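You operate a simulated robot arm through the tools that you are given. There is no shell and no other tool. Be economical: measure what you need, move in short steps, check, and stop when the job is done.

The job below is to be done with a simulated two-armed robot. You get a single attempt, and the scene is never put back.

TASK
Put the wiping pad on the top of the grey cabinet. Take the orange sensor from the top of the parts bench and leave it on the white plate there. Put one of the bolts from the top of the parts bench on the top of the tall load. Take the pan from the top of the parts bench and put it on top of the brown box there. Take the green lens on the top of the parts bench and put it away on the ledge of the dust unit. Press the check button three times. Take the red slat on the top of the parts bench and put it away in the waste tray. Put the green cap from the top of the parts bench on top of the orange lens and the blue cap on the shelf of the parts bench. The order is free.

The check looks at the end state, three seconds after you hand in, the way a careful person would. Anything else that was tipped, shoved, dropped, spilled or broken makes it a failure. Lids that push on must go on centred and level and be pressed home; caps that screw on are set level and turned clockwise until they are tight.

THE ROBOT
Two 7-joint arms with fingered hands on one trunk, on a base that drives. Base frame: it is fixed to the floor where the robot stands at the start and does not move with it; the origin is under the middle of the robot, x ahead of it, y to its left, z up. Lengths are in mm, angles in rad, forces in N, time in s.
The left shoulder is at the start at [80, 241, 1627], the right one opposite. With the tool pointing down near the work surface each hand reaches from about 100 to 780 mm from the robot's upright axis, wherever it stands, measured 20 degrees to its own side. Places, roughly: bolt (3x2x5 cm) [-1900, -1500, 800]; brown box [-1250, -1250, 750]; cap [-1750, -1500, 750]; check button [-800, -1600, 900]; green lens (7x7x6 cm) [-900, -1600, 800]; ledge of the dust unit (50x12 cm) [-7840, -4640, 1040]; orange lens (7x7x6 cm) [-1700, -1300, 800]; pan (8x16x5 cm) [-1100, -1300, 800]; plate [-1500, -1250, 750]; red slat (5x30x4 cm) [-2100, -1400, 800]; sensor [-1250, -1500, 750]; shelf of the parts bench [-1500, -1500, 200]; top of the grey cabinet (50x17 cm) [1580, -120, 1100]; top of the tall load [-5700, 1000, 600]; waste tray (23x77 cm) [6380, 3460, 460]; wiping pad (6x6x5 cm) [500, -100, 600]. Payload 4.9 kg a hand.
Tool frame (each hand has its own): the origin (TCP) lies between the finger pads and is the grasp point; the fingertips stand 32 mm ahead of it; z points along the fingers, y is the line along which they close. The gripper opens to 200 mm. The gripper's body begins 89 mm behind the TCP. The gripper is a hand of 4 fingers: y runs from the thumb to the fingers, the wrist lies at [0, 0, -267] in the tool frame.
Orientation is that of the tool frame in the base frame, as [roll, pitch, yaw] about the fixed x, y, z axes, in that order (R = Rz(yaw) Ry(pitch) Rx(roll)). With the fingers straight down and closing along the base's y, the tool's x points along the base's -x, its y along +y and its z along -z.

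THE INTERFACE
- The arms move only by the tool apply_moves. It takes "left_targets", "right_targets" or both (then of equal length, played together; a hand with none holds still); each is a list of rows, each a list of 6 numbers: the shift along the tool's x, y, z in mm, then the turn, a rotation vector about the tool's x, y, z in rad. In form: [[dx, dy, dz, ax, ay, az], ...]. A call has 1 to 12 rows; each row shifts and turns the commanded pose from where the row before left it, along the tool's axes as they then stand. A row lasts 0.2 s, in which the tool goes at most 50 mm and 0.15 rad; a call with a longer step from one row to the next is refused whole. A pose out of reach is approached as far as the arm can. The call stops where the force on the tool passes 40 N (or 10 N more than at its start, if that is more) or the arm is blocked; 0.2 s more then pass. In this call time passes only in rows, and 0.2 s behind the last. The reply holds the time, the measured pose of the TCP, the force on the tool along the base axes, the opening and the grip force, in the units named above and with some noise, with the torque about the TCP (base axes, N m) and any sound that the robot's microphone picked up.
- Cameras (640 x 400 px; columns grow to the right, rows downward): "scene" is now at [98.4, -14.7, 1760.1]; the picture's right is [-0.19, -0.98, 0.00], its down [-0.89, 0.17, -0.43] and it looks along [0.42, -0.08, -0.90] (base axes); focal length 261 px, centre (320, 200). "left" rides on the left gripper at [-69, -69, -116] in its tool frame; the picture's right is [0.71, -0.71, 0.00], its down [0.54, 0.54, -0.64] and it looks along [0.45, 0.46, 0.77] (tool axes); focal length 226 px, centre (320, 200). "right" rides on the right gripper at [69, -69, -116] in its tool frame; the picture's right is [0.71, 0.71, 0.00], its down [-0.54, 0.54, -0.64] and it looks along [-0.45, 0.45, 0.77] (tool axes); focal length 226 px, centre (320, 200). There is no depth. A picture from a camera that has moved, and an enlarged one, comes with that camera's place and axes in the base frame and with its lens. The place of the scene camera against the robot may be out by one fixed shift of up to 12 mm in any direction.
- snapshot(camera): a new picture of that camera. The clock stands still meanwhile.
- raise_lower(by): slides the trunk up (or, below 0, down) by that many mm; the arms and the scene camera ride with it, the base frame stays. It gives what a move gives, with no picture.
- roll_base(legs): drives the robot by 1 to 6 legs, each [ahead, left, turn to the left] in mm, mm and rad, along the robot's own axes; the way and the turn of a leg run together, so that a leg with both is an arc; at most 1500 mm and 3.142 rad a leg. The arms and the cameras ride along, it lands a little off, and it stops where it bumps. It gives what a move gives.
- set_fingers(finger1, finger2, finger3, thumb_bend, hand): sets how far each is bent, from 0 (flat) to 1 (curled in); at 0.3 the hand is open as for a grip, at 0.7 the pads meet at the TCP. One left out holds its place. A second passes; each finger stops where it meets its share of the squeeze, and holds until it gets a number again. It is the only way to open and close the hand. It gives what a move gives, with no picture; readings hold the bend of each and the force on the fingers (four entries, about 0 where the hand has none), thumb and palm.
- aim_head(pan, tilt): turns the head with the scene camera to pan (to the left, within 1.501 rad either way) and tilt (down, from -0.506 to 1.204), counted from straight ahead of the robot. It gives what a move gives.
- close_up(camera, box): a new picture of the part [left, top, right, bottom] of that camera's present view, enlarged. The clock stands still meanwhile.
- finish_job(): hands the job in; it is judged then, once.

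Go step by step. Nothing tells you exact positions but the pictures and the camera data: compare them with the known pose of the tool, close in by small moves and look again before you grip or let go. The budget is 493 turns and 256 pictures, counting those below and the enlarged ones. Unless the task says otherwise, let go and move clear before handing in, and close with one line.

The tools are called after "Emit:" as a command line: name --argument value ..., lists and objects as JSON in quotes. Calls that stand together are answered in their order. apply_moves: Moves the arms, as the interface text tells. Its arguments: {"type":"object","properties":{"left_targets":{"type":"array","items":{"type":"array","items":{"type":"number"}}},"right_targets":{"type":"array","items":{"type":"array","items":{"type":"number"}}}},"required":[]} The other tools are called the same way: raise_lower (by) slides the trunk up or down; set_fingers (finger1, finger2, finger3, thumb_bend, hand) moves the fingers one by one; roll_base (legs) drives the base; aim_head (pan, tilt) turns the head that bears the scene camera; snapshot (camera) takes a picture; close_up (camera, box) takes an enlarged picture of a part of a camera's view; finish_job () hands the job in.

At the start:

```text
time_s: 0.0
left_ee_pos: [399.2, 77.2, 942.6]
left_tool_rot: [-3.14, 0.002, 3.14]
left_ft_force: [-0.1, -0.3, 0.4]
left_ft_torque: [0.02, -0.01, -0.02]
left_finger_gap: 200.1
left_grip_force: 0.1
left_shape: jaw
left_bend: [0.3, 0.3, 0.3, 0.3]
left_finger forces: [0.0, 0.1, 0.0, 0.0, 0.0, 0.0]
right_ee_pos: [446.0, -380.6, 933.1]
right_tool_rot: [-3.14, 0.0, 3.141]
right_ft_force: [0.2, -0.7, -0.4]
right_ft_torque: [-0.02, -0.02, -0.03]
right_finger_gap: 199.9
right_grip_force: 0.0
right_shape: jaw
right_bend: [0.3, 0.3, 0.3, 0.3]
right_finger forces: [0.1, 0.0, 0.0, 0.0, 0.0, 0.0]
trunk travel left (down, up): [-535.0, 305.0]
robot x, y, heading: [4.0, -1.0, -0.0]
head pan, tilt: [-0.192, 1.124]
```

scene: 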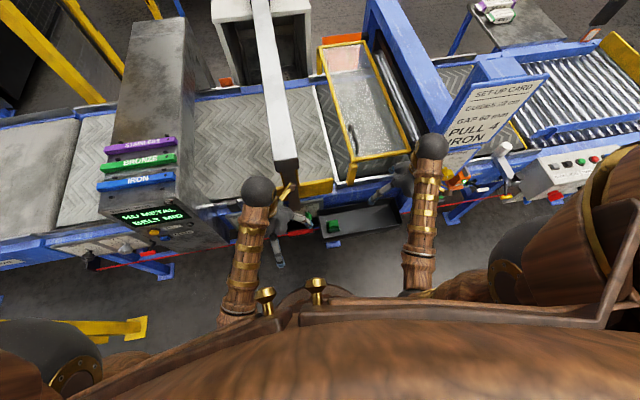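
right: 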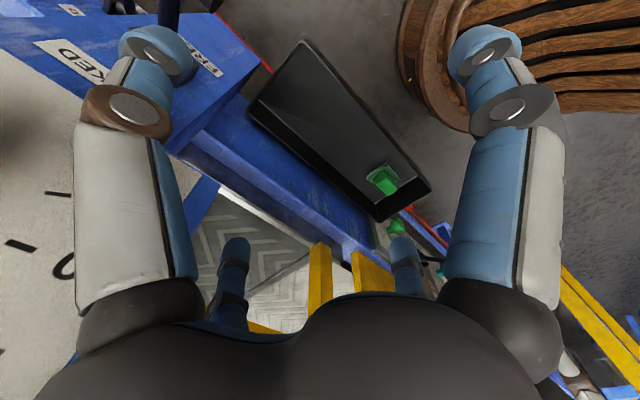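
left: 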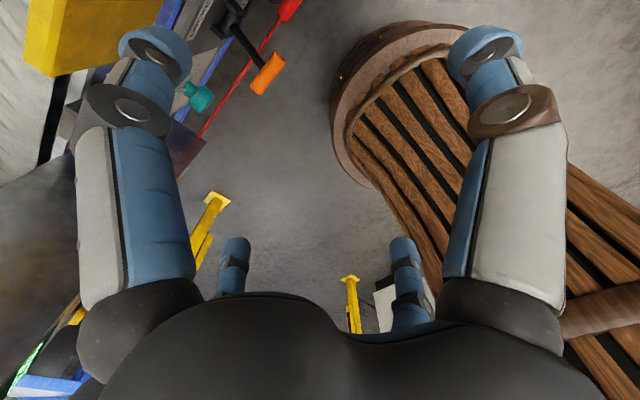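

The green pad lies in a black tray in front of me at about [490, -160, 620]. I'll look closer at it and then around the area.

Emit:
close_up --camera "scene" --box '[240, 150, 440, 275]'

Emit:
aim_head --pan -0.1 --tilt 0.5

Emit:
snapshot --camera "scene"

```text
3.20 times, centred on (340, 212) of scene
camera zoom: at [98.4, -14.7, 1760.1], right [-0.19, -0.98, 0.0], down [-0.89, 0.17, -0.43], along [0.42, -0.08, -0.9], focal length 835 px, centre (256, 160)
```

zoom: 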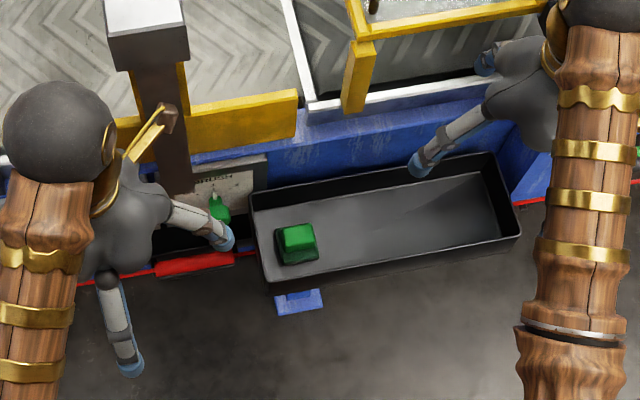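

```text
time_s: 1.0
left_ee_pos: [398.8, 76.7, 941.6]
left_tool_rot: [-3.141, 0.002, -3.141]
left_ft_force: [0.0, -0.2, 1.7]
left_ft_torque: [0.01, 0.0, -0.04]
left_finger_gap: 199.9
left_grip_force: 0.1
left_shape: jaw
left_bend: [0.3, 0.3, 0.3, 0.3]
left_finger forces: [0.0, 0.1, 0.1, 0.0, 0.0, 0.0]
right_ee_pos: [446.1, -380.6, 934.7]
right_tool_rot: [-3.14, 0.001, 3.141]
right_ft_force: [0.1, -0.2, 1.0]
right_ft_torque: [-0.04, 0.0, -0.01]
right_finger_gap: 199.9
right_grip_force: 0.0
right_shape: jaw
right_bend: [0.3, 0.3, 0.3, 0.3]
right_finger forces: [0.0, 0.0, 0.1, 0.1, 0.0, 0.0]
trunk travel left (down, up): [-535.0, 305.0]
robot x, y, heading: [-1.7, -1.4, -0.006]
head pan, tilt: [-0.099, 0.499]
```

```text
251 pictures are left
camera scene: at [128.6, -12.1, 1809.2], right [-0.1, -0.99, 0.0], down [-0.48, 0.05, -0.88], along [0.87, -0.09, -0.48], focal length 261 px, centre (320, 200)
```

scene: 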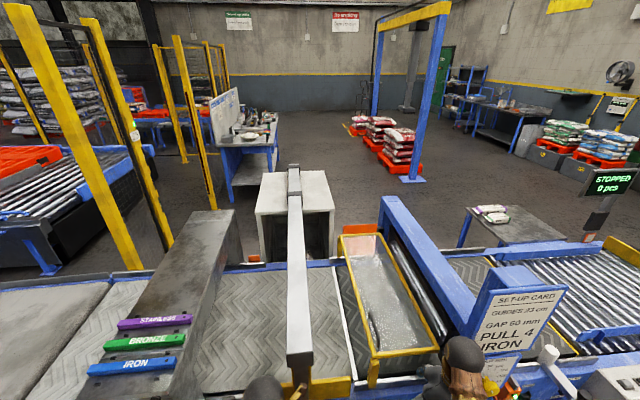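

The grey cabinet stands behind the conveyor line. I'll look left and right to find paths.

Emit:
aim_head --pan 1.2 --tilt 0.4

Emit:
snapshot --camera "scene"

Emit:
aim_head --pan -1.2 --tilt 0.4

Emit:
snapshot --camera "scene"

```text
time_s: 2.5
left_ee_pos: [397.9, 76.6, 941.5]
left_tool_rot: [-3.14, 0.001, -3.141]
left_ft_force: [0.3, 0.4, 0.1]
left_ft_torque: [0.01, -0.01, -0.03]
left_finger_gap: 199.7
left_grip_force: 0.0
left_shape: jaw
left_bend: [0.3, 0.3, 0.3, 0.3]
left_finger forces: [0.0, 0.0, 0.0, 0.0, 0.1, 0.0]
right_ee_pos: [445.8, -379.9, 934.2]
right_tool_rot: [3.14, -0.001, 3.141]
right_ft_force: [-0.4, 0.4, -0.6]
right_ft_torque: [-0.04, -0.03, 0.01]
right_finger_gap: 199.8
right_grip_force: 0.1
right_shape: jaw
right_bend: [0.3, 0.3, 0.3, 0.3]
right_finger forces: [0.0, 0.0, 0.0, 0.0, 0.0, 0.0]
trunk travel left (down, up): [-535.0, 305.0]
robot x, y, heading: [-0.8, 3.0, -0.0]
head pan, tilt: [1.201, 0.4]
```

```text
250 pictures are left
camera scene: at [71.7, 83.2, 1818.5], right [0.93, -0.36, 0.0], down [-0.14, -0.36, -0.92], along [0.33, 0.86, -0.39], focal length 261 px, centre (320, 200)
```

scene: 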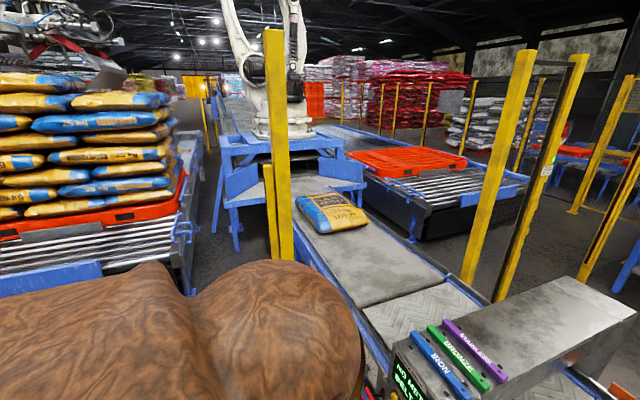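

```text
time_s: 4.7
left_ee_pos: [399.1, 76.2, 942.0]
left_tool_rot: [-3.139, 0.002, -3.14]
left_ft_force: [0.3, -0.2, -0.4]
left_ft_torque: [-0.01, -0.01, 0.03]
left_finger_gap: 200.0
left_grip_force: 0.0
left_shape: jaw
left_bend: [0.3, 0.3, 0.3, 0.3]
left_finger forces: [0.0, 0.0, 0.0, 0.0, 0.0, 0.0]
right_ee_pos: [447.1, -379.6, 935.2]
right_tool_rot: [3.141, 0.001, 3.141]
right_ft_force: [-0.5, 0.8, -0.4]
right_ft_torque: [0.02, -0.01, -0.03]
right_finger_gap: 200.0
right_grip_force: 0.0
right_shape: jaw
right_bend: [0.3, 0.3, 0.3, 0.3]
right_finger forces: [0.1, 0.0, 0.0, 0.0, 0.1, 0.0]
trunk travel left (down, up): [-535.0, 305.0]
robot x, y, heading: [-0.8, -1.3, 0.003]
head pan, tilt: [-1.201, 0.4]
```

```text
249 pictures are left
camera scene: at [71.7, -89.4, 1818.5], right [-0.93, -0.36, 0.0], down [-0.14, 0.36, -0.92], along [0.33, -0.86, -0.39], focal length 261 px, centre (320, 200)
```

scene: 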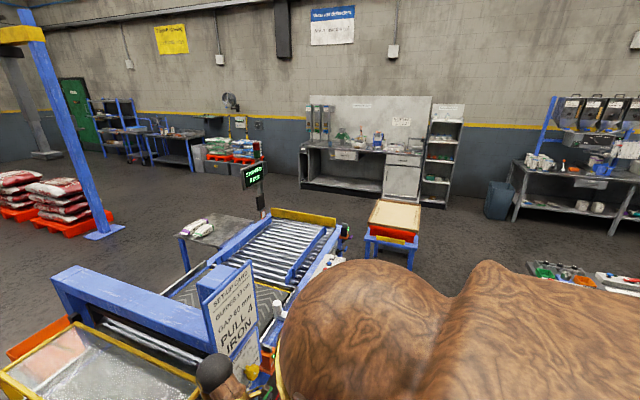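

Emit:
aim_head --pan -1.5 --tilt 0.7

Emit:
snapshot --camera "scene"

Emit:
aim_head --pan 1.5 --tilt 0.4

Emit:
snapshot --camera "scene"

```text
time_s: 5.5
left_ee_pos: [398.7, 77.8, 942.4]
left_tool_rot: [-3.141, 0.002, 3.141]
left_ft_force: [0.0, 0.8, -0.1]
left_ft_torque: [0.03, -0.02, 0.0]
left_finger_gap: 200.0
left_grip_force: 0.0
left_shape: jaw
left_bend: [0.3, 0.3, 0.3, 0.3]
left_finger forces: [0.1, 0.0, 0.0, 0.0, 0.0, 0.1]
right_ee_pos: [447.0, -380.5, 935.6]
right_tool_rot: [3.141, 0.001, -3.141]
right_ft_force: [-0.7, -0.2, -0.2]
right_ft_torque: [-0.04, -0.01, 0.04]
right_finger_gap: 199.8
right_grip_force: 0.1
right_shape: jaw
right_bend: [0.3, 0.3, 0.3, 0.3]
right_finger forces: [0.0, 0.0, 0.0, 0.1, 0.1, 0.0]
trunk travel left (down, up): [-535.0, 305.0]
robot x, y, heading: [2.2, -1.6, -0.001]
head pan, tilt: [-1.499, 0.7]
```

```text
248 pictures are left
camera scene: at [44.3, -87.8, 1791.7], right [-1.0, -0.07, 0.0], down [-0.05, 0.64, -0.77], along [0.06, -0.76, -0.64], focal length 261 px, centre (320, 200)
```

scene: 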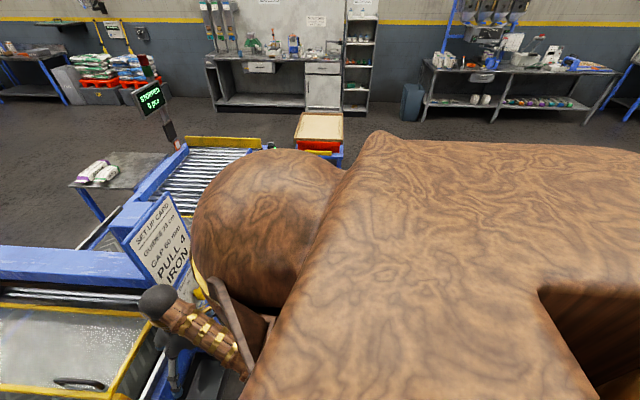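

```text
time_s: 8.1
left_ee_pos: [398.6, 76.2, 941.8]
left_tool_rot: [-3.14, 0.001, 3.141]
left_ft_force: [0.0, 0.7, 0.0]
left_ft_torque: [0.01, -0.01, 0.01]
left_finger_gap: 200.0
left_grip_force: 0.1
left_shape: jaw
left_bend: [0.3, 0.3, 0.3, 0.3]
left_finger forces: [0.0, 0.1, 0.0, 0.0, 0.1, 0.0]
right_ee_pos: [446.1, -379.7, 934.6]
right_tool_rot: [3.141, -0.001, 3.142]
right_ft_force: [-0.2, 0.1, -0.1]
right_ft_torque: [0.01, 0.04, 0.04]
right_finger_gap: 199.8
right_grip_force: 0.0
right_shape: jaw
right_bend: [0.3, 0.3, 0.3, 0.3]
right_finger forces: [0.0, 0.0, 0.0, 0.1, 0.0, 0.1]
trunk travel left (down, up): [-535.0, 305.0]
robot x, y, heading: [3.3, -0.8, -0.001]
head pan, tilt: [1.499, 0.4]
```

```text
247 pictures are left
camera scene: at [44.8, 89.3, 1818.5], right [1.0, -0.07, 0.0], down [-0.03, -0.39, -0.92], along [0.07, 0.92, -0.39], focal length 261 px, centre (320, 200)
```

scene: 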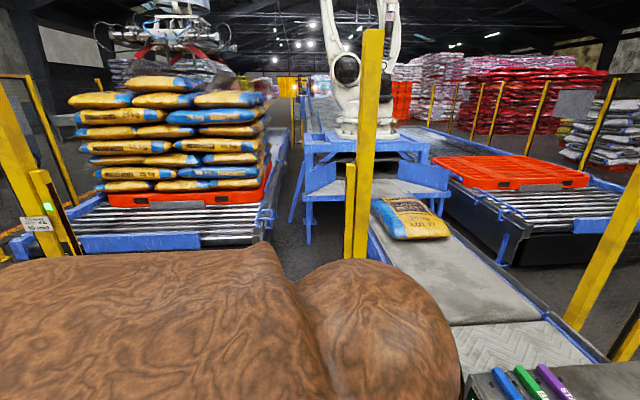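

I'll back off from the line first, then turn right toward the bench.

Emit:
roll_base --legs '[[-500, 0, 0]]'

Emit:
roll_base --legs '[[0, 0, -1.2]]'

Emit:
aim_head --pan -0.5 --tilt 0.5

Emit:
snapshot --camera "scene"

```text
time_s: 11.0
left_ee_pos: [-95.4, 77.9, 941.2]
left_tool_rot: [-3.139, 0.001, -3.135]
left_ft_force: [-0.7, 0.3, 0.5]
left_ft_torque: [0.01, 0.02, 0.01]
left_finger_gap: 200.0
left_grip_force: 0.0
left_shape: jaw
left_bend: [0.3, 0.3, 0.3, 0.3]
left_finger forces: [0.0, 0.1, 0.1, 0.0, 0.0, 0.0]
right_ee_pos: [-45.0, -378.2, 933.8]
right_tool_rot: [-3.141, -0.001, -3.134]
right_ft_force: [0.4, -0.1, 0.3]
right_ft_torque: [0.01, 0.0, 0.01]
right_finger_gap: 199.9
right_grip_force: 0.0
right_shape: jaw
right_bend: [0.3, 0.3, 0.3, 0.3]
right_finger forces: [0.0, 0.0, 0.0, 0.1, 0.1, 0.1]
trunk travel left (down, up): [-535.0, 305.0]
robot x, y, heading: [-493.9, -2.5, 0.005]
head pan, tilt: [1.499, 0.4]
```

```text
time_s: 14.3
left_ee_pos: [-267.8, -338.4, 942.5]
left_tool_rot: [-3.14, 0.0, 1.974]
left_ft_force: [-0.4, 0.3, 0.1]
left_ft_torque: [0.0, -0.01, -0.01]
left_finger_gap: 200.0
left_grip_force: 0.1
left_shape: jaw
left_bend: [0.3, 0.3, 0.3, 0.3]
left_finger forces: [0.0, 0.1, 0.0, 0.0, 0.1, 0.1]
right_ee_pos: [-669.8, -561.7, 934.0]
right_tool_rot: [3.141, -0.001, 1.975]
right_ft_force: [0.5, 0.5, -0.2]
right_ft_torque: [-0.01, -0.02, -0.01]
right_finger_gap: 200.1
right_grip_force: 0.1
right_shape: jaw
right_bend: [0.3, 0.3, 0.3, 0.3]
right_finger forces: [0.1, 0.0, 0.0, 0.0, 0.0, 0.0]
trunk travel left (down, up): [-535.0, 305.0]
robot x, y, heading: [-497.9, -2.2, -1.169]
head pan, tilt: [1.499, 0.4]
```

```text
time_s: 16.3
left_ee_pos: [-267.0, -338.1, 942.3]
left_tool_rot: [-3.141, 0.001, 1.974]
left_ft_force: [-0.4, -1.0, -0.2]
left_ft_torque: [-0.01, -0.01, 0.02]
left_finger_gap: 200.0
left_grip_force: 0.1
left_shape: jaw
left_bend: [0.3, 0.3, 0.3, 0.3]
left_finger forces: [0.1, 0.0, 0.0, 0.1, 0.0, 0.1]
right_ee_pos: [-668.7, -561.6, 934.2]
right_tool_rot: [3.14, -0.001, 1.974]
right_ft_force: [0.6, -0.9, 0.4]
right_ft_torque: [-0.01, 0.05, -0.03]
right_finger_gap: 200.1
right_grip_force: 0.1
right_shape: jaw
right_bend: [0.3, 0.3, 0.3, 0.3]
right_finger forces: [0.0, 0.0, 0.0, 0.0, 0.0, 0.0]
trunk travel left (down, up): [-535.0, 305.0]
robot x, y, heading: [-494.8, -0.9, -1.165]
head pan, tilt: [-0.499, 0.499]
```

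```text
246 pictures are left
camera scene: at [-484.2, -123.1, 1809.3], right [-1.0, 0.09, 0.0], down [0.05, 0.48, -0.88], along [-0.08, -0.87, -0.48], focal length 261 px, centre (320, 200)
```

scene: 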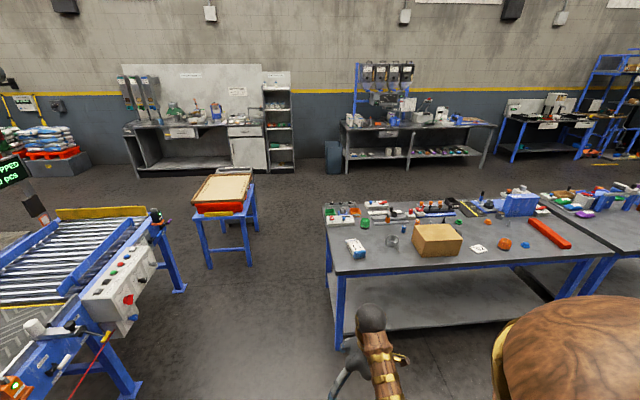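

I see the bench with its near edge at y≈-1170. I'll turn to face it and move in front of it.

Emit:
roll_base --legs '[[0, 0, -0.406]]'

Emit:
roll_base --legs '[[450, -600, 0]]'

Emit:
aim_head --pan 0 --tilt 0.75

Emit:
snapshot --camera "scene"

```text
time_s: 17.9
left_ee_pos: [-419.3, -401.0, 942.3]
left_tool_rot: [-3.139, 0.001, 1.567]
left_ft_force: [0.3, -0.5, 0.7]
left_ft_torque: [0.03, -0.01, -0.03]
left_finger_gap: 200.0
left_grip_force: 0.0
left_shape: jaw
left_bend: [0.3, 0.3, 0.3, 0.3]
left_finger forces: [0.0, 0.0, 0.0, 0.0, 0.0, 0.0]
right_ee_pos: [-876.4, -447.0, 934.2]
right_tool_rot: [3.141, 0.0, 1.568]
right_ft_force: [0.8, 1.0, -0.3]
right_ft_torque: [-0.01, 0.0, 0.0]
right_finger_gap: 200.0
right_grip_force: 0.1
right_shape: jaw
right_bend: [0.3, 0.3, 0.3, 0.3]
right_finger forces: [0.0, 0.1, 0.0, 0.1, 0.1, 0.0]
trunk travel left (down, up): [-535.0, 305.0]
robot x, y, heading: [-494.7, -2.9, -1.568]
head pan, tilt: [-0.499, 0.499]
```

```text
time_s: 21.9
left_ee_pos: [-1012.4, -847.3, 942.2]
left_tool_rot: [-3.139, 0.002, 1.578]
left_ft_force: [0.0, 0.6, 0.0]
left_ft_torque: [0.02, -0.04, 0.01]
left_finger_gap: 199.8
left_grip_force: 0.1
left_shape: jaw
left_bend: [0.3, 0.3, 0.3, 0.3]
left_finger forces: [0.0, 0.0, 0.0, 0.0, 0.0, 0.0]
right_ee_pos: [-1468.8, -898.8, 933.8]
right_tool_rot: [-3.141, 0.001, 1.579]
right_ft_force: [0.4, -0.3, -0.2]
right_ft_torque: [0.01, -0.01, 0.02]
right_finger_gap: 199.8
right_grip_force: 0.1
right_shape: jaw
right_bend: [0.3, 0.3, 0.3, 0.3]
right_finger forces: [0.0, 0.0, 0.0, 0.0, 0.0, 0.0]
trunk travel left (down, up): [-535.0, 305.0]
robot x, y, heading: [-1090.7, -449.3, -1.568]
head pan, tilt: [-0.499, 0.499]
```

```text
time_s: 22.9
left_ee_pos: [-1014.3, -847.9, 941.9]
left_tool_rot: [-3.141, 0.002, 1.577]
left_ft_force: [0.1, -0.2, -0.4]
left_ft_torque: [0.04, 0.01, 0.01]
left_finger_gap: 199.8
left_grip_force: 0.0
left_shape: jaw
left_bend: [0.3, 0.3, 0.3, 0.3]
left_finger forces: [0.0, 0.0, 0.0, 0.0, 0.0, 0.0]
right_ee_pos: [-1469.3, -898.2, 935.3]
right_tool_rot: [3.141, 0.0, 1.58]
right_ft_force: [0.3, 0.2, 0.1]
right_ft_torque: [-0.02, -0.01, 0.0]
right_finger_gap: 199.8
right_grip_force: 0.0
right_shape: jaw
right_bend: [0.3, 0.3, 0.3, 0.3]
right_finger forces: [0.0, 0.0, 0.0, 0.0, 0.1, 0.0]
trunk travel left (down, up): [-535.0, 305.0]
robot x, y, heading: [-1093.1, -446.6, -1.564]
head pan, tilt: [0.0, 0.75]
```

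```text
245 pictures are left
camera scene: at [-1084.5, -564.9, 1787.4], right [-1.0, -0.01, 0.0], down [0.0, 0.68, -0.73], along [0.0, -0.73, -0.68], focal length 261 px, centre (320, 200)
```

scene: 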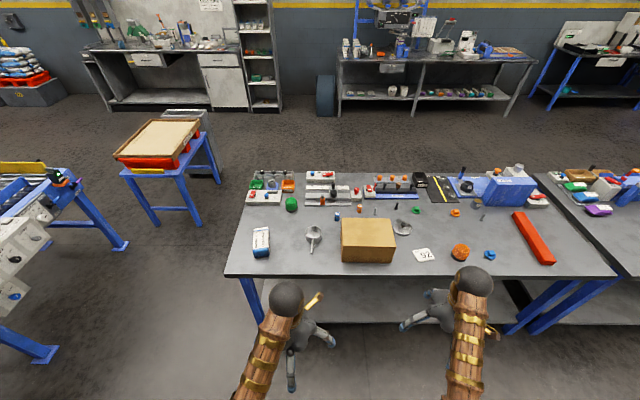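

Emit:
close_up --camera "scene" --box '[225, 165, 405, 278]'

Emit:
close_up --camera "scene" --box '[385, 165, 565, 278]'

```text
3.54 times, centred on (315, 222) of scene
camera zoom: at [-1084.5, -564.9, 1787.4], right [-1.0, -0.01, 0.0], down [0.0, 0.68, -0.73], along [0.0, -0.73, -0.68], focal length 924 px, centre (338, 124)
```

zoom: 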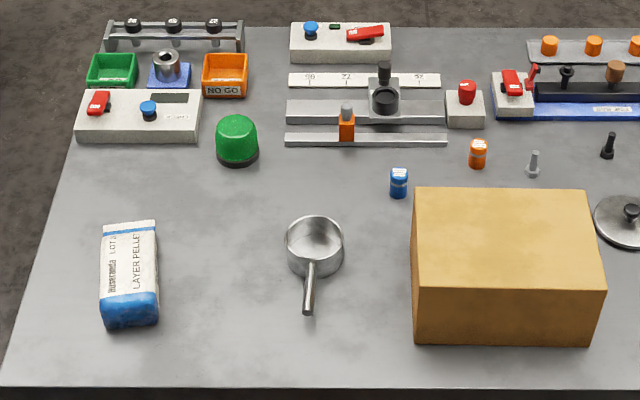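

```text
3.54 times, centred on (475, 222) of scene
camera zoom: at [-1084.5, -564.9, 1787.4], right [-1.0, -0.01, 0.0], down [0.0, 0.68, -0.73], along [0.0, -0.73, -0.68], focal length 924 px, centre (-229, 124)
```

zoom: 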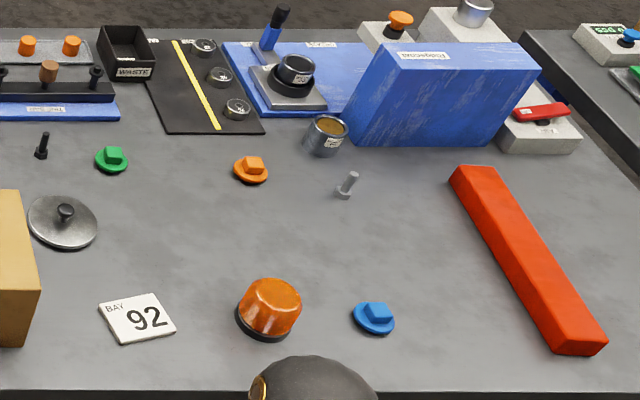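

I'll raise the hands, drive up to the bench, and look at the items in more detail.

Emit:
raise_lower --by 150

Emit:
roll_base --legs '[[300, -100, 0]]'

Emit:
aim_head --pan 0 --tilt 0.95

Emit:
snapshot --camera "scene"

```text
time_s: 24.6
left_ee_pos: [-1012.9, -848.1, 1092.3]
left_tool_rot: [3.141, 0.001, 1.577]
left_ft_force: [-0.7, -1.1, 0.0]
left_ft_torque: [0.01, -0.01, 0.0]
left_finger_gap: 199.8
left_grip_force: 0.0
left_shape: jaw
left_bend: [0.3, 0.3, 0.3, 0.3]
left_finger forces: [0.0, 0.1, 0.0, 0.1, 0.1, 0.0]
right_ee_pos: [-1470.7, -898.4, 1082.7]
right_tool_rot: [3.141, 0.0, 1.575]
right_ft_force: [0.1, 0.3, 0.3]
right_ft_torque: [-0.02, 0.02, 0.0]
right_finger_gap: 199.6
right_grip_force: 0.0
right_shape: jaw
right_bend: [0.3, 0.3, 0.3, 0.3]
right_finger forces: [0.1, 0.0, 0.0, 0.0, 0.1, 0.1]
trunk travel left (down, up): [-685.0, 155.0]
robot x, y, heading: [-1095.2, -450.0, -1.56]
head pan, tilt: [0.0, 0.75]
```

```text
time_s: 26.7
left_ee_pos: [-1112.2, -1144.6, 1092.6]
left_tool_rot: [-3.14, 0.003, 1.578]
left_ft_force: [0.2, -0.4, -0.5]
left_ft_torque: [-0.01, 0.01, 0.02]
left_finger_gap: 199.9
left_grip_force: 0.1
left_shape: jaw
left_bend: [0.3, 0.3, 0.3, 0.3]
left_finger forces: [0.0, 0.1, 0.1, 0.0, 0.0, 0.0]
right_ee_pos: [-1567.8, -1195.2, 1085.0]
right_tool_rot: [-3.141, 0.001, 1.578]
right_ft_force: [0.3, 0.6, -0.2]
right_ft_torque: [-0.08, 0.03, 0.01]
right_finger_gap: 200.1
right_grip_force: 0.1
right_shape: jaw
right_bend: [0.3, 0.3, 0.3, 0.3]
right_finger forces: [0.1, 0.1, 0.0, 0.1, 0.1, 0.0]
trunk travel left (down, up): [-685.0, 155.0]
robot x, y, heading: [-1193.4, -748.5, -1.566]
head pan, tilt: [0.0, 0.75]
```

```text
time_s: 27.5
left_ee_pos: [-1112.3, -1145.8, 1092.6]
left_tool_rot: [-3.141, 0.003, 1.577]
left_ft_force: [0.5, 1.6, 0.6]
left_ft_torque: [0.0, 0.0, 0.01]
left_finger_gap: 200.0
left_grip_force: 0.2
left_shape: jaw
left_bend: [0.3, 0.3, 0.3, 0.3]
left_finger forces: [0.0, 0.1, 0.0, 0.1, 0.1, 0.1]
right_ee_pos: [-1569.0, -1197.1, 1084.1]
right_tool_rot: [-3.139, 0.001, 1.577]
right_ft_force: [-0.4, 0.3, 0.7]
right_ft_torque: [0.02, 0.01, 0.0]
right_finger_gap: 200.1
right_grip_force: 0.1
right_shape: jaw
right_bend: [0.3, 0.3, 0.3, 0.3]
right_finger forces: [0.0, 0.0, 0.0, 0.0, 0.0, 0.0]
trunk travel left (down, up): [-685.0, 155.0]
robot x, y, heading: [-1192.7, -749.7, -1.56]
head pan, tilt: [0.0, 0.949]
```

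```text
242 pictures are left
camera scene: at [-1183.9, -854.2, 1921.9], right [-1.0, -0.01, 0.0], down [-0.01, 0.81, -0.58], along [0.0, -0.58, -0.81], focal length 261 px, centre (320, 200)
```

scene: 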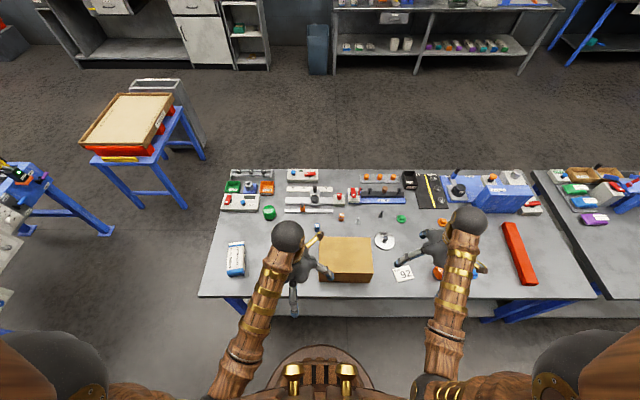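

Emit:
close_up --camera "scene" --box '[210, 160, 290, 210]'

Emit:
close_up --camera "scene" --box '[280, 160, 410, 241]'

Emit:
close_up --camera "scene" --box '[380, 160, 560, 300]'

Emit:
close_up --camera "right" --box '[0, 0, 640, 400]'

Emit:
snapshot --camera "left"

```text
8.00 times, centred on (250, 185) of scene
camera zoom: at [-1183.9, -854.2, 1921.9], right [-1.0, -0.01, 0.0], down [-0.01, 0.81, -0.58], along [0.0, -0.58, -0.81], focal length 2088 px, centre (880, 320)
```

zoom: 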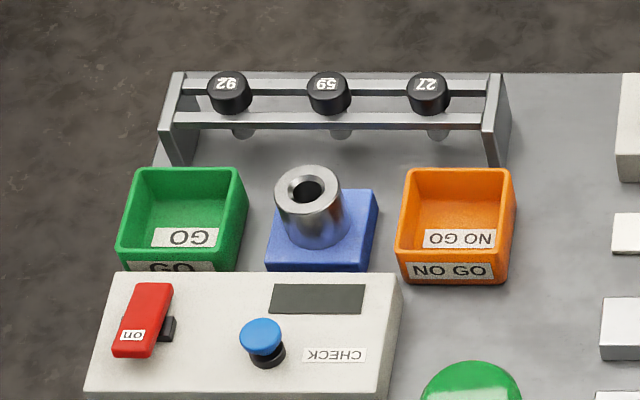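

```text
4.92 times, centred on (345, 200) of scene
camera zoom: at [-1183.9, -854.2, 1921.9], right [-1.0, -0.01, 0.0], down [-0.01, 0.81, -0.58], along [0.0, -0.58, -0.81], focal length 1285 px, centre (197, 198)
```

zoom: 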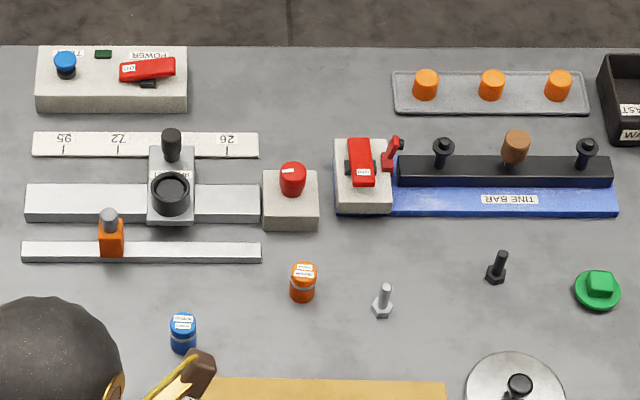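

```text
2.86 times, centred on (470, 230) of scene
camera zoom: at [-1183.9, -854.2, 1921.9], right [-1.0, -0.01, 0.0], down [-0.01, 0.81, -0.58], along [0.0, -0.58, -0.81], focal length 746 px, centre (-109, 114)
```

zoom: 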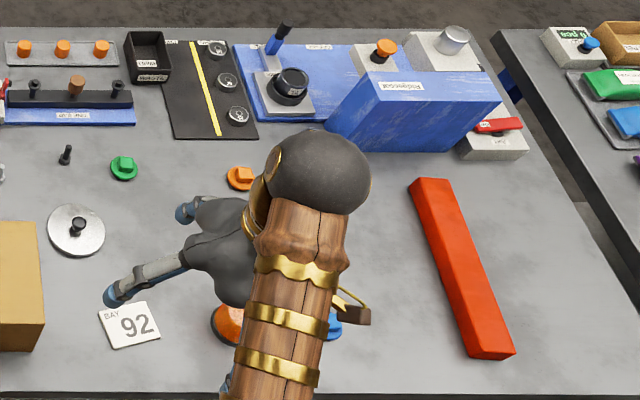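

```text
1.00 times, centred on (320, 200) of right (not enlarged: the box is as wide or as high as the picture)
camera zoom: at [-1638.5, -1129.5, 1200.4], right [0.7, 0.71, 0.0], down [0.55, -0.54, 0.64], along [0.46, -0.45, -0.77], focal length 226 px, centre (320, 200)
```

zoom: 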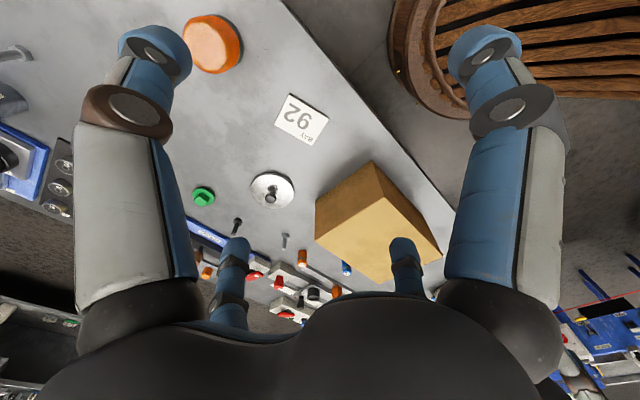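

```text
237 pictures are left
camera left: at [-1181.2, -1216.6, 1209.3], right [-0.71, 0.7, 0.0], down [0.54, 0.55, 0.64], along [0.45, 0.46, -0.77], focal length 226 px, centre (320, 200)
```

left: 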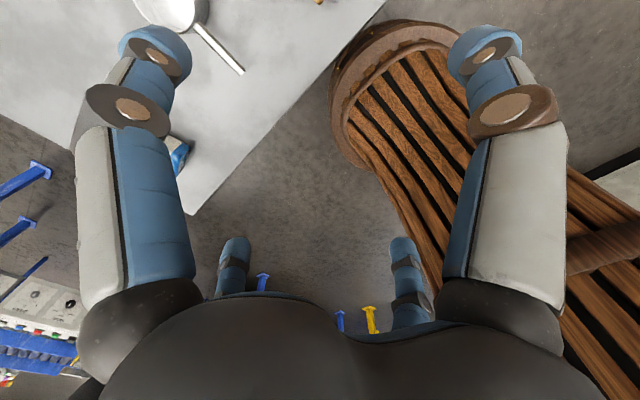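

The CHECK box with the blue button is at the bench's back left. I'll find out how the fingers are laid out with the right hand.

Emit:
set_fingers --hand "right" --finger1 0.6 --thumb_bend 0.5

Emit:
snapshot --camera "right"

```text
time_s: 28.5
left_ee_pos: [-1112.6, -1146.4, 1092.8]
left_tool_rot: [-3.14, 0.003, 1.577]
left_ft_force: [0.0, 0.6, -0.9]
left_ft_torque: [-0.01, 0.0, 0.0]
left_finger_gap: 199.7
left_grip_force: 0.0
left_shape: jaw
left_bend: [0.3, 0.3, 0.3, 0.3]
left_finger forces: [0.0, 0.1, 0.0, 0.0, 0.2, 0.0]
right_ee_pos: [-1569.5, -1198.2, 1084.5]
right_tool_rot: [3.141, 0.0, 1.576]
right_ft_force: [-0.6, 0.1, 0.7]
right_ft_torque: [0.01, -0.04, 0.0]
right_finger_gap: 54.0
right_grip_force: 0.0
right_shape: fingers
right_bend: [0.6, 0.3, 0.3, 0.5]
right_finger forces: [0.0, 0.1, 0.0, 0.0, 0.1, 0.0]
trunk travel left (down, up): [-685.0, 155.0]
robot x, y, heading: [-1192.5, -752.9, -1.564]
head pan, tilt: [0.0, 0.949]
```

```text
236 pictures are left
camera right: at [-1638.5, -1129.5, 1200.4], right [0.7, 0.71, 0.0], down [0.55, -0.54, 0.64], along [0.46, -0.45, -0.77], focal length 226 px, centre (320, 200)
```

right: 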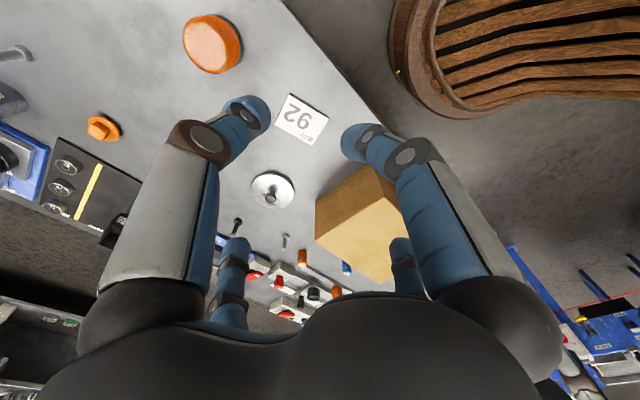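

Thumb is at tool -y, finger1 at +x. I'll check the base's clearance to the bench edge before rolling closer.

Emit:
aim_head --pan 0 --tilt 1.2

Emit:
snapshot --camera "scene"

```text
time_s: 29.2
left_ee_pos: [-1113.6, -1146.9, 1092.5]
left_tool_rot: [-3.138, 0.0, 1.58]
left_ft_force: [0.4, 0.9, 0.1]
left_ft_torque: [0.01, -0.01, 0.0]
left_finger_gap: 199.8
left_grip_force: 0.1
left_shape: jaw
left_bend: [0.3, 0.3, 0.3, 0.3]
left_finger forces: [0.0, 0.1, 0.1, 0.1, 0.0, 0.1]
right_ee_pos: [-1568.7, -1197.3, 1083.9]
right_tool_rot: [-3.141, 0.0, 1.576]
right_ft_force: [0.1, 0.8, -0.1]
right_ft_torque: [-0.01, 0.01, 0.0]
right_finger_gap: 53.9
right_grip_force: 0.1
right_shape: fingers
right_bend: [0.6, 0.3, 0.3, 0.5]
right_finger forces: [0.1, 0.0, 0.1, 0.0, 0.0, 0.0]
trunk travel left (down, up): [-685.0, 155.0]
robot x, y, heading: [-1193.1, -750.7, -1.561]
head pan, tilt: [0.0, 1.201]
```

```text
235 pictures are left
camera scene: at [-1184.0, -837.3, 1905.7], right [-1.0, -0.01, 0.0], down [-0.01, 0.93, -0.36], along [0.0, -0.36, -0.93], focal length 261 px, centre (320, 200)
```

scene: 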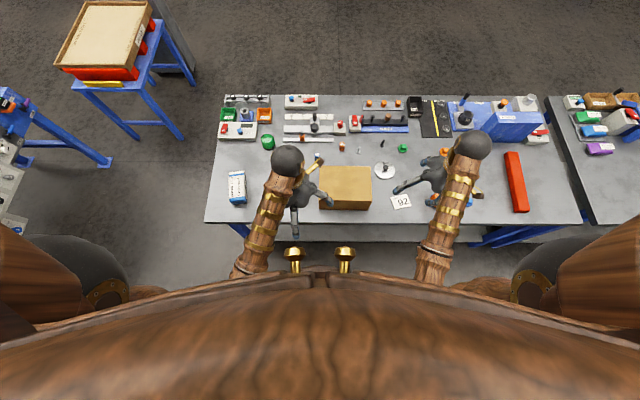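

Emit:
roll_base --legs '[[90, 0, 0]]'

Emit:
snapshot --camera "left"

```text
time_s: 30.3
left_ee_pos: [-1112.9, -1230.7, 1094.2]
left_tool_rot: [-3.139, 0.005, 1.578]
left_ft_force: [0.8, 0.9, 0.5]
left_ft_torque: [-0.07, 0.0, 0.01]
left_finger_gap: 200.0
left_grip_force: 0.1
left_shape: jaw
left_bend: [0.3, 0.3, 0.3, 0.3]
left_finger forces: [0.0, 0.0, 0.0, 0.0, 0.0, 0.0]
right_ee_pos: [-1568.8, -1282.6, 1087.3]
right_tool_rot: [3.141, 0.004, 1.578]
right_ft_force: [0.4, 0.7, 0.7]
right_ft_torque: [-0.06, -0.01, -0.02]
right_finger_gap: 53.9
right_grip_force: 0.0
right_shape: fingers
right_bend: [0.6, 0.3, 0.3, 0.5]
right_finger forces: [0.0, 0.0, 0.0, 0.1, 0.0, 0.0]
trunk travel left (down, up): [-685.0, 155.0]
robot x, y, heading: [-1196.5, -841.3, -1.562]
head pan, tilt: [0.0, 1.201]
```

```text
234 pictures are left
camera left: at [-1180.7, -1300.4, 1211.8], right [-0.71, 0.7, 0.0], down [0.54, 0.55, 0.64], along [0.45, 0.45, -0.77], focal length 226 px, centre (320, 200)
```

left: 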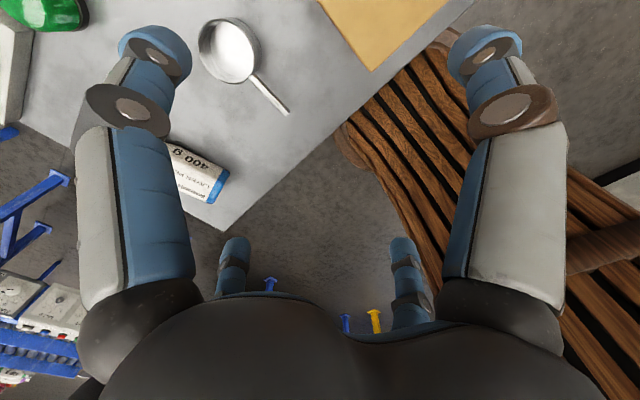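

Moving the right hand over the orange sensor.

Emit:
set_fingers --hand "right" --finger1 0.55 --finger2 0.55 --finger3 0.55 --thumb_bend 0.55

Emit:
apply_moves --right_targets '[[-32, 34.6, 5, 0, 0, 0], [-32, 34.6, 5, 0, 0, 0], [-32, 34.6, 5, 0, 0, 0], [-32, 34.6, 5, 0, 0, 0], [-32, 34.6, 5, 0, 0, 0], [-32, 34.6, 5, 0, 0, 0], [-32, 34.6, 5, 0, 0, 0], [-32, 34.6, 5, 0, 0, 0]]'

Emit:
snapshot --camera "right"

Emit:
snapshot --camera "scene"

```text
time_s: 31.3
left_ee_pos: [-1112.1, -1237.6, 1091.5]
left_tool_rot: [-3.14, 0.0, 1.577]
left_ft_force: [0.2, 0.3, -0.4]
left_ft_torque: [0.01, -0.01, -0.01]
left_finger_gap: 199.7
left_grip_force: 0.1
left_shape: jaw
left_bend: [0.3, 0.3, 0.3, 0.3]
left_finger forces: [0.0, 0.0, 0.0, 0.0, 0.0, 0.0]
right_ee_pos: [-1568.1, -1288.4, 1084.7]
right_tool_rot: [-3.141, 0.0, 1.577]
right_ft_force: [0.0, -0.3, 0.1]
right_ft_torque: [0.02, -0.02, 0.01]
right_finger_gap: 50.8
right_grip_force: 0.1
right_shape: fingers
right_bend: [0.55, 0.55, 0.55, 0.55]
right_finger forces: [0.0, 0.0, 0.0, 0.1, 0.0, 0.0]
trunk travel left (down, up): [-685.0, 155.0]
robot x, y, heading: [-1189.6, -837.2, -1.566]
head pan, tilt: [0.0, 1.201]
```

```text
time_s: 33.1
left_ee_pos: [-1111.7, -1238.9, 1091.0]
left_tool_rot: [-3.14, -0.003, 1.577]
left_ft_force: [0.2, 0.1, -0.3]
left_ft_torque: [0.03, 0.02, -0.03]
left_finger_gap: 199.6
left_grip_force: 0.0
left_shape: jaw
left_bend: [0.3, 0.3, 0.3, 0.3]
left_finger forces: [0.0, 0.0, 0.1, 0.1, 0.1, 0.0]
right_ee_pos: [-1289.2, -1545.3, 1042.6]
right_tool_rot: [-3.139, -0.003, 1.577]
right_ft_force: [1.0, 0.2, -0.6]
right_ft_torque: [0.02, 0.04, -0.02]
right_finger_gap: 51.1
right_grip_force: 0.0
right_shape: fingers
right_bend: [0.55, 0.55, 0.55, 0.55]
right_finger forces: [0.0, 0.0, 0.0, 0.0, 0.0, 0.1]
trunk travel left (down, up): [-685.0, 155.0]
robot x, y, heading: [-1193.0, -840.5, -1.56]
head pan, tilt: [0.0, 1.201]
```

```text
233 pictures are left
camera right: at [-1358.0, -1477.4, 1159.5], right [0.7, 0.71, 0.0], down [0.55, -0.54, 0.64], along [0.46, -0.45, -0.77], focal length 226 px, centre (320, 200)
```

right: 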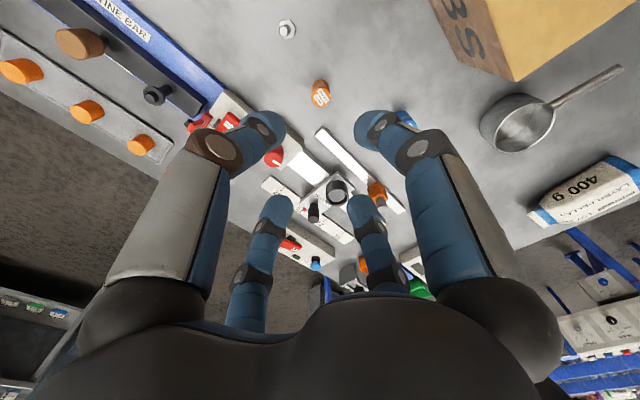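

```text
232 pictures are left
camera scene: at [-1181.5, -930.8, 1905.4], right [-1.0, -0.01, 0.0], down [-0.01, 0.93, -0.36], along [0.0, -0.36, -0.93], focal length 261 px, centre (320, 200)
```

scene: 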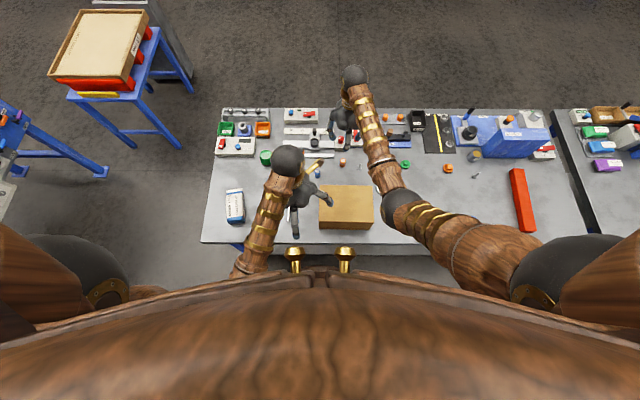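

The sensor lies right under the TCP. I narrow the fingers and descend part way.

Emit:
set_fingers --hand "right" --finger1 0.6 --finger2 0.6 --finger3 0.6 --thumb_bend 0.6

Emit:
apply_moves --right_targets '[[3, -2, 38, 0, 0, 0], [0, 0, 38, 0, 0, 0], [0, 0, 38, 0, 0, 0], [0, 0, 38, 0, 0, 0]]'

Emit:
snapshot --camera "right"

```text
time_s: 34.1
left_ee_pos: [-1113.1, -1235.3, 1092.4]
left_tool_rot: [-3.141, 0.002, 1.579]
left_ft_force: [-0.8, -0.2, -0.1]
left_ft_torque: [-0.02, 0.0, 0.0]
left_finger_gap: 199.9
left_grip_force: 0.0
left_shape: jaw
left_bend: [0.3, 0.3, 0.3, 0.3]
left_finger forces: [0.0, 0.0, 0.0, 0.0, 0.0, 0.0]
right_ee_pos: [-1290.5, -1543.3, 1045.0]
right_tool_rot: [-3.141, 0.0, 1.579]
right_ft_force: [-0.8, 1.4, -0.6]
right_ft_torque: [0.01, 0.01, -0.02]
right_finger_gap: 33.5
right_grip_force: 0.2
right_shape: fingers
right_bend: [0.6, 0.6, 0.6, 0.6]
right_finger forces: [0.0, 0.0, 0.0, 0.0, 0.1, 0.1]
trunk travel left (down, up): [-685.0, 155.0]
robot x, y, heading: [-1191.0, -840.4, -1.566]
head pan, tilt: [0.0, 1.201]
```

```text
time_s: 35.1
left_ee_pos: [-1112.1, -1237.1, 1092.1]
left_tool_rot: [-3.14, 0.001, 1.578]
left_ft_force: [0.4, 0.3, -0.4]
left_ft_torque: [0.0, 0.0, 0.01]
left_finger_gap: 199.8
left_grip_force: 0.0
left_shape: jaw
left_bend: [0.3, 0.3, 0.3, 0.3]
left_finger forces: [0.1, 0.0, 0.0, 0.0, 0.0, 0.1]
right_ee_pos: [-1292.6, -1537.8, 891.7]
right_tool_rot: [-3.141, 0.001, 1.578]
right_ft_force: [1.0, 0.8, 0.9]
right_ft_torque: [0.03, 0.01, 0.0]
right_finger_gap: 33.5
right_grip_force: 0.0
right_shape: fingers
right_bend: [0.6, 0.6, 0.6, 0.6]
right_finger forces: [0.0, 0.0, 0.1, 0.0, 0.0, 0.0]
trunk travel left (down, up): [-685.0, 155.0]
robot x, y, heading: [-1191.3, -838.1, -1.564]
head pan, tilt: [0.0, 1.201]
```

```text
231 pictures are left
camera right: at [-1362.1, -1470.0, 1007.5], right [0.7, 0.71, 0.0], down [0.54, -0.54, 0.64], along [0.46, -0.45, -0.77], focal length 226 px, centre (320, 200)
```

right: 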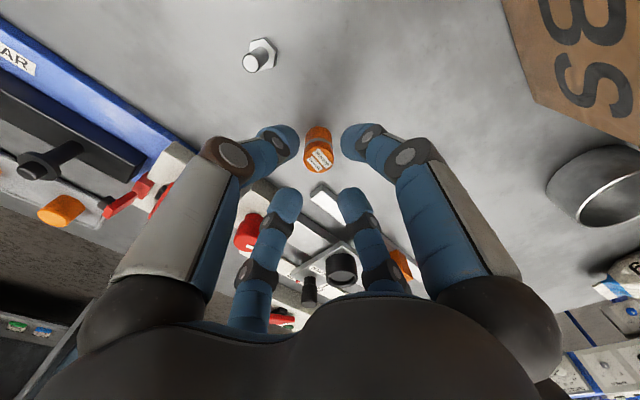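

Emit:
apply_moves --right_targets '[[0, 0, 30, 0, 0, 0], [0, 0, 28, 0, 0, 0]]'

Emit:
snapshot --camera "right"

```text
time_s: 35.8
left_ee_pos: [-1112.1, -1234.3, 1093.8]
left_tool_rot: [-3.14, 0.001, 1.577]
left_ft_force: [-0.6, 0.3, -0.1]
left_ft_torque: [0.0, 0.01, 0.01]
left_finger_gap: 200.1
left_grip_force: 0.1
left_shape: jaw
left_bend: [0.3, 0.3, 0.3, 0.3]
left_finger forces: [0.0, 0.1, 0.0, 0.1, 0.0, 0.0]
right_ee_pos: [-1290.5, -1541.5, 840.7]
right_tool_rot: [-3.141, 0.005, 1.579]
right_ft_force: [-0.8, 5.1, 19.9]
right_ft_torque: [0.8, -0.02, 0.05]
right_finger_gap: 32.5
right_grip_force: 9.6
right_shape: fingers
right_bend: [0.59, 0.6, 0.6, 0.6]
right_finger forces: [17.0, 1.5, 0.1, 0.1, 1.0, 0.0]
trunk travel left (down, up): [-685.0, 155.0]
robot x, y, heading: [-1190.7, -839.9, -1.563]
head pan, tilt: [0.0, 1.201]
stopped in row 2 (right hand): the force on the tool passed its limit at 43 N (the readings are from after the stop); the commanded pose is now the measured one
```

```text
230 pictures are left
camera right: at [-1360.1, -1473.2, 956.4], right [0.7, 0.71, 0.0], down [0.55, -0.53, 0.65], along [0.46, -0.46, -0.76], focal length 226 px, centre (320, 200)
```

right: 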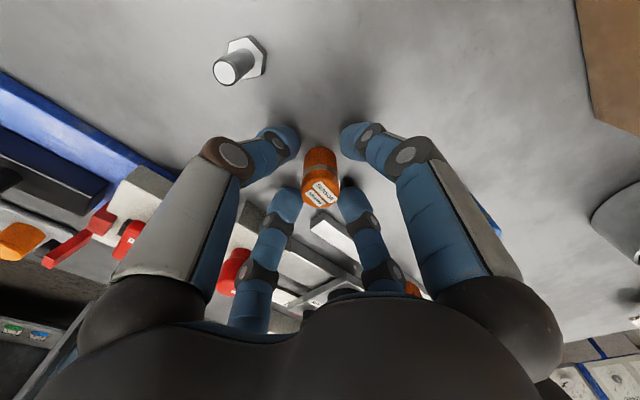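

The fingertips touched the bench top (so it lies at z≈808). I lift 4 mm and close on the sensor.

Emit:
apply_moves --right_targets '[[0, 0, -4, 0, 0, 0]]'

Emit:
set_fingers --hand "right" --finger1 0.68 --finger2 0.68 --finger3 0.68 --thumb_bend 0.68

Emit:
snapshot --camera "right"

```text
time_s: 36.2
left_ee_pos: [-1113.2, -1237.2, 1092.0]
left_tool_rot: [-3.139, 0.001, 1.578]
left_ft_force: [0.4, 1.1, 0.1]
left_ft_torque: [-0.02, 0.03, 0.03]
left_finger_gap: 199.5
left_grip_force: 0.0
left_shape: jaw
left_bend: [0.3, 0.3, 0.3, 0.3]
left_finger forces: [0.0, 0.0, 0.0, 0.0, 0.0, 0.1]
right_ee_pos: [-1293.2, -1543.9, 841.1]
right_tool_rot: [-3.141, 0.006, 1.578]
right_ft_force: [0.1, -0.4, 0.7]
right_ft_torque: [0.05, -0.02, -0.01]
right_finger_gap: 33.0
right_grip_force: 1.1
right_shape: fingers
right_bend: [0.6, 0.6, 0.6, 0.6]
right_finger forces: [1.1, 0.0, 0.0, 0.1, 0.0, 0.0]
trunk travel left (down, up): [-685.0, 155.0]
robot x, y, heading: [-1192.7, -836.5, -1.562]
head pan, tilt: [0.0, 1.201]
```

```text
time_s: 37.2
left_ee_pos: [-1112.9, -1236.5, 1092.3]
left_tool_rot: [-3.139, -0.001, 1.578]
left_ft_force: [-0.1, 0.0, -0.3]
left_ft_torque: [-0.01, -0.02, 0.04]
left_finger_gap: 199.7
left_grip_force: 0.1
left_shape: jaw
left_bend: [0.3, 0.3, 0.3, 0.3]
left_finger forces: [0.0, 0.0, 0.0, 0.0, 0.0, 0.1]
right_ee_pos: [-1291.2, -1541.5, 842.3]
right_tool_rot: [3.14, 0.005, 1.577]
right_ft_force: [-0.5, 1.2, -0.1]
right_ft_torque: [0.0, 0.01, -0.02]
right_finger_gap: 15.3
right_grip_force: 7.7
right_shape: fingers
right_bend: [0.65, 0.66, 0.66, 0.66]
right_finger forces: [3.8, 3.5, 2.6, 0.1, 4.5, 0.1]
trunk travel left (down, up): [-685.0, 155.0]
robot x, y, heading: [-1196.9, -842.3, -1.559]
head pan, tilt: [0.0, 1.201]
```

```text
229 pictures are left
camera right: at [-1360.7, -1474.4, 957.8], right [0.7, 0.71, 0.0], down [0.54, -0.53, 0.65], along [0.46, -0.46, -0.76], focal length 226 px, centre (320, 200)
```

right: 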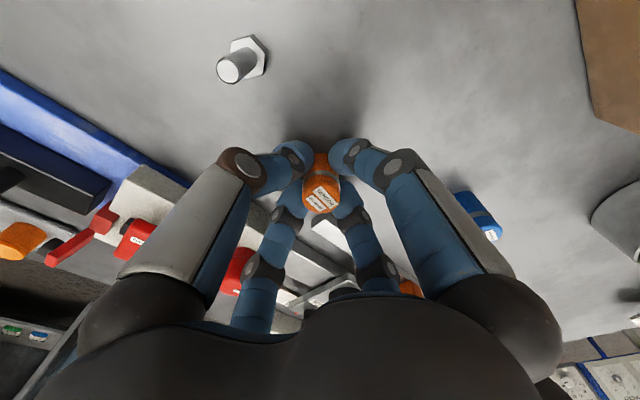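

Emit:
apply_moves --right_targets '[[0, 0, -20, 0, 0, 0], [0, 0, -40, 0, 0, 0], [0, 0, -45, 0, 0, 0]]'

Emit:
snapshot --camera "right"

```text
time_s: 38.0
left_ee_pos: [-1112.6, -1235.3, 1091.9]
left_tool_rot: [-3.139, 0.0, 1.577]
left_ft_force: [0.4, 0.2, 0.4]
left_ft_torque: [-0.01, 0.0, -0.02]
left_finger_gap: 199.8
left_grip_force: 0.0
left_shape: jaw
left_bend: [0.3, 0.3, 0.3, 0.3]
left_finger forces: [0.0, 0.0, 0.0, 0.0, 0.1, 0.0]
right_ee_pos: [-1289.2, -1541.1, 946.1]
right_tool_rot: [3.141, 0.006, 1.578]
right_ft_force: [-0.3, 0.6, -1.0]
right_ft_torque: [-0.03, 0.02, 0.0]
right_finger_gap: 15.2
right_grip_force: 7.5
right_shape: fingers
right_bend: [0.65, 0.66, 0.66, 0.66]
right_finger forces: [3.6, 3.5, 2.6, 0.1, 4.7, 0.0]
trunk travel left (down, up): [-685.0, 155.0]
robot x, y, heading: [-1193.5, -839.5, -1.561]
head pan, tilt: [0.0, 1.201]
```

```text
228 pictures are left
camera right: at [-1359.3, -1473.0, 1061.7], right [0.7, 0.71, 0.0], down [0.55, -0.54, 0.65], along [0.46, -0.45, -0.76], focal length 226 px, centre (320, 200)
```

right: 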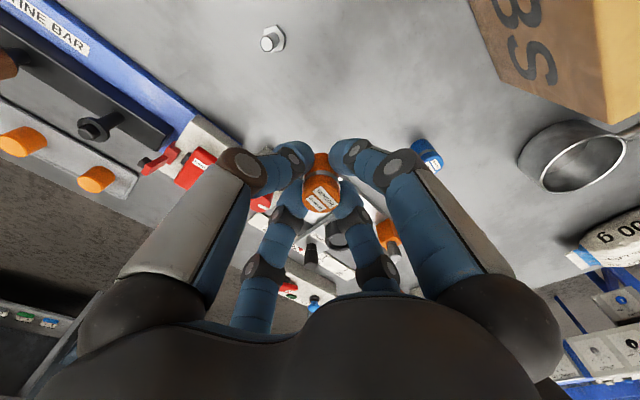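

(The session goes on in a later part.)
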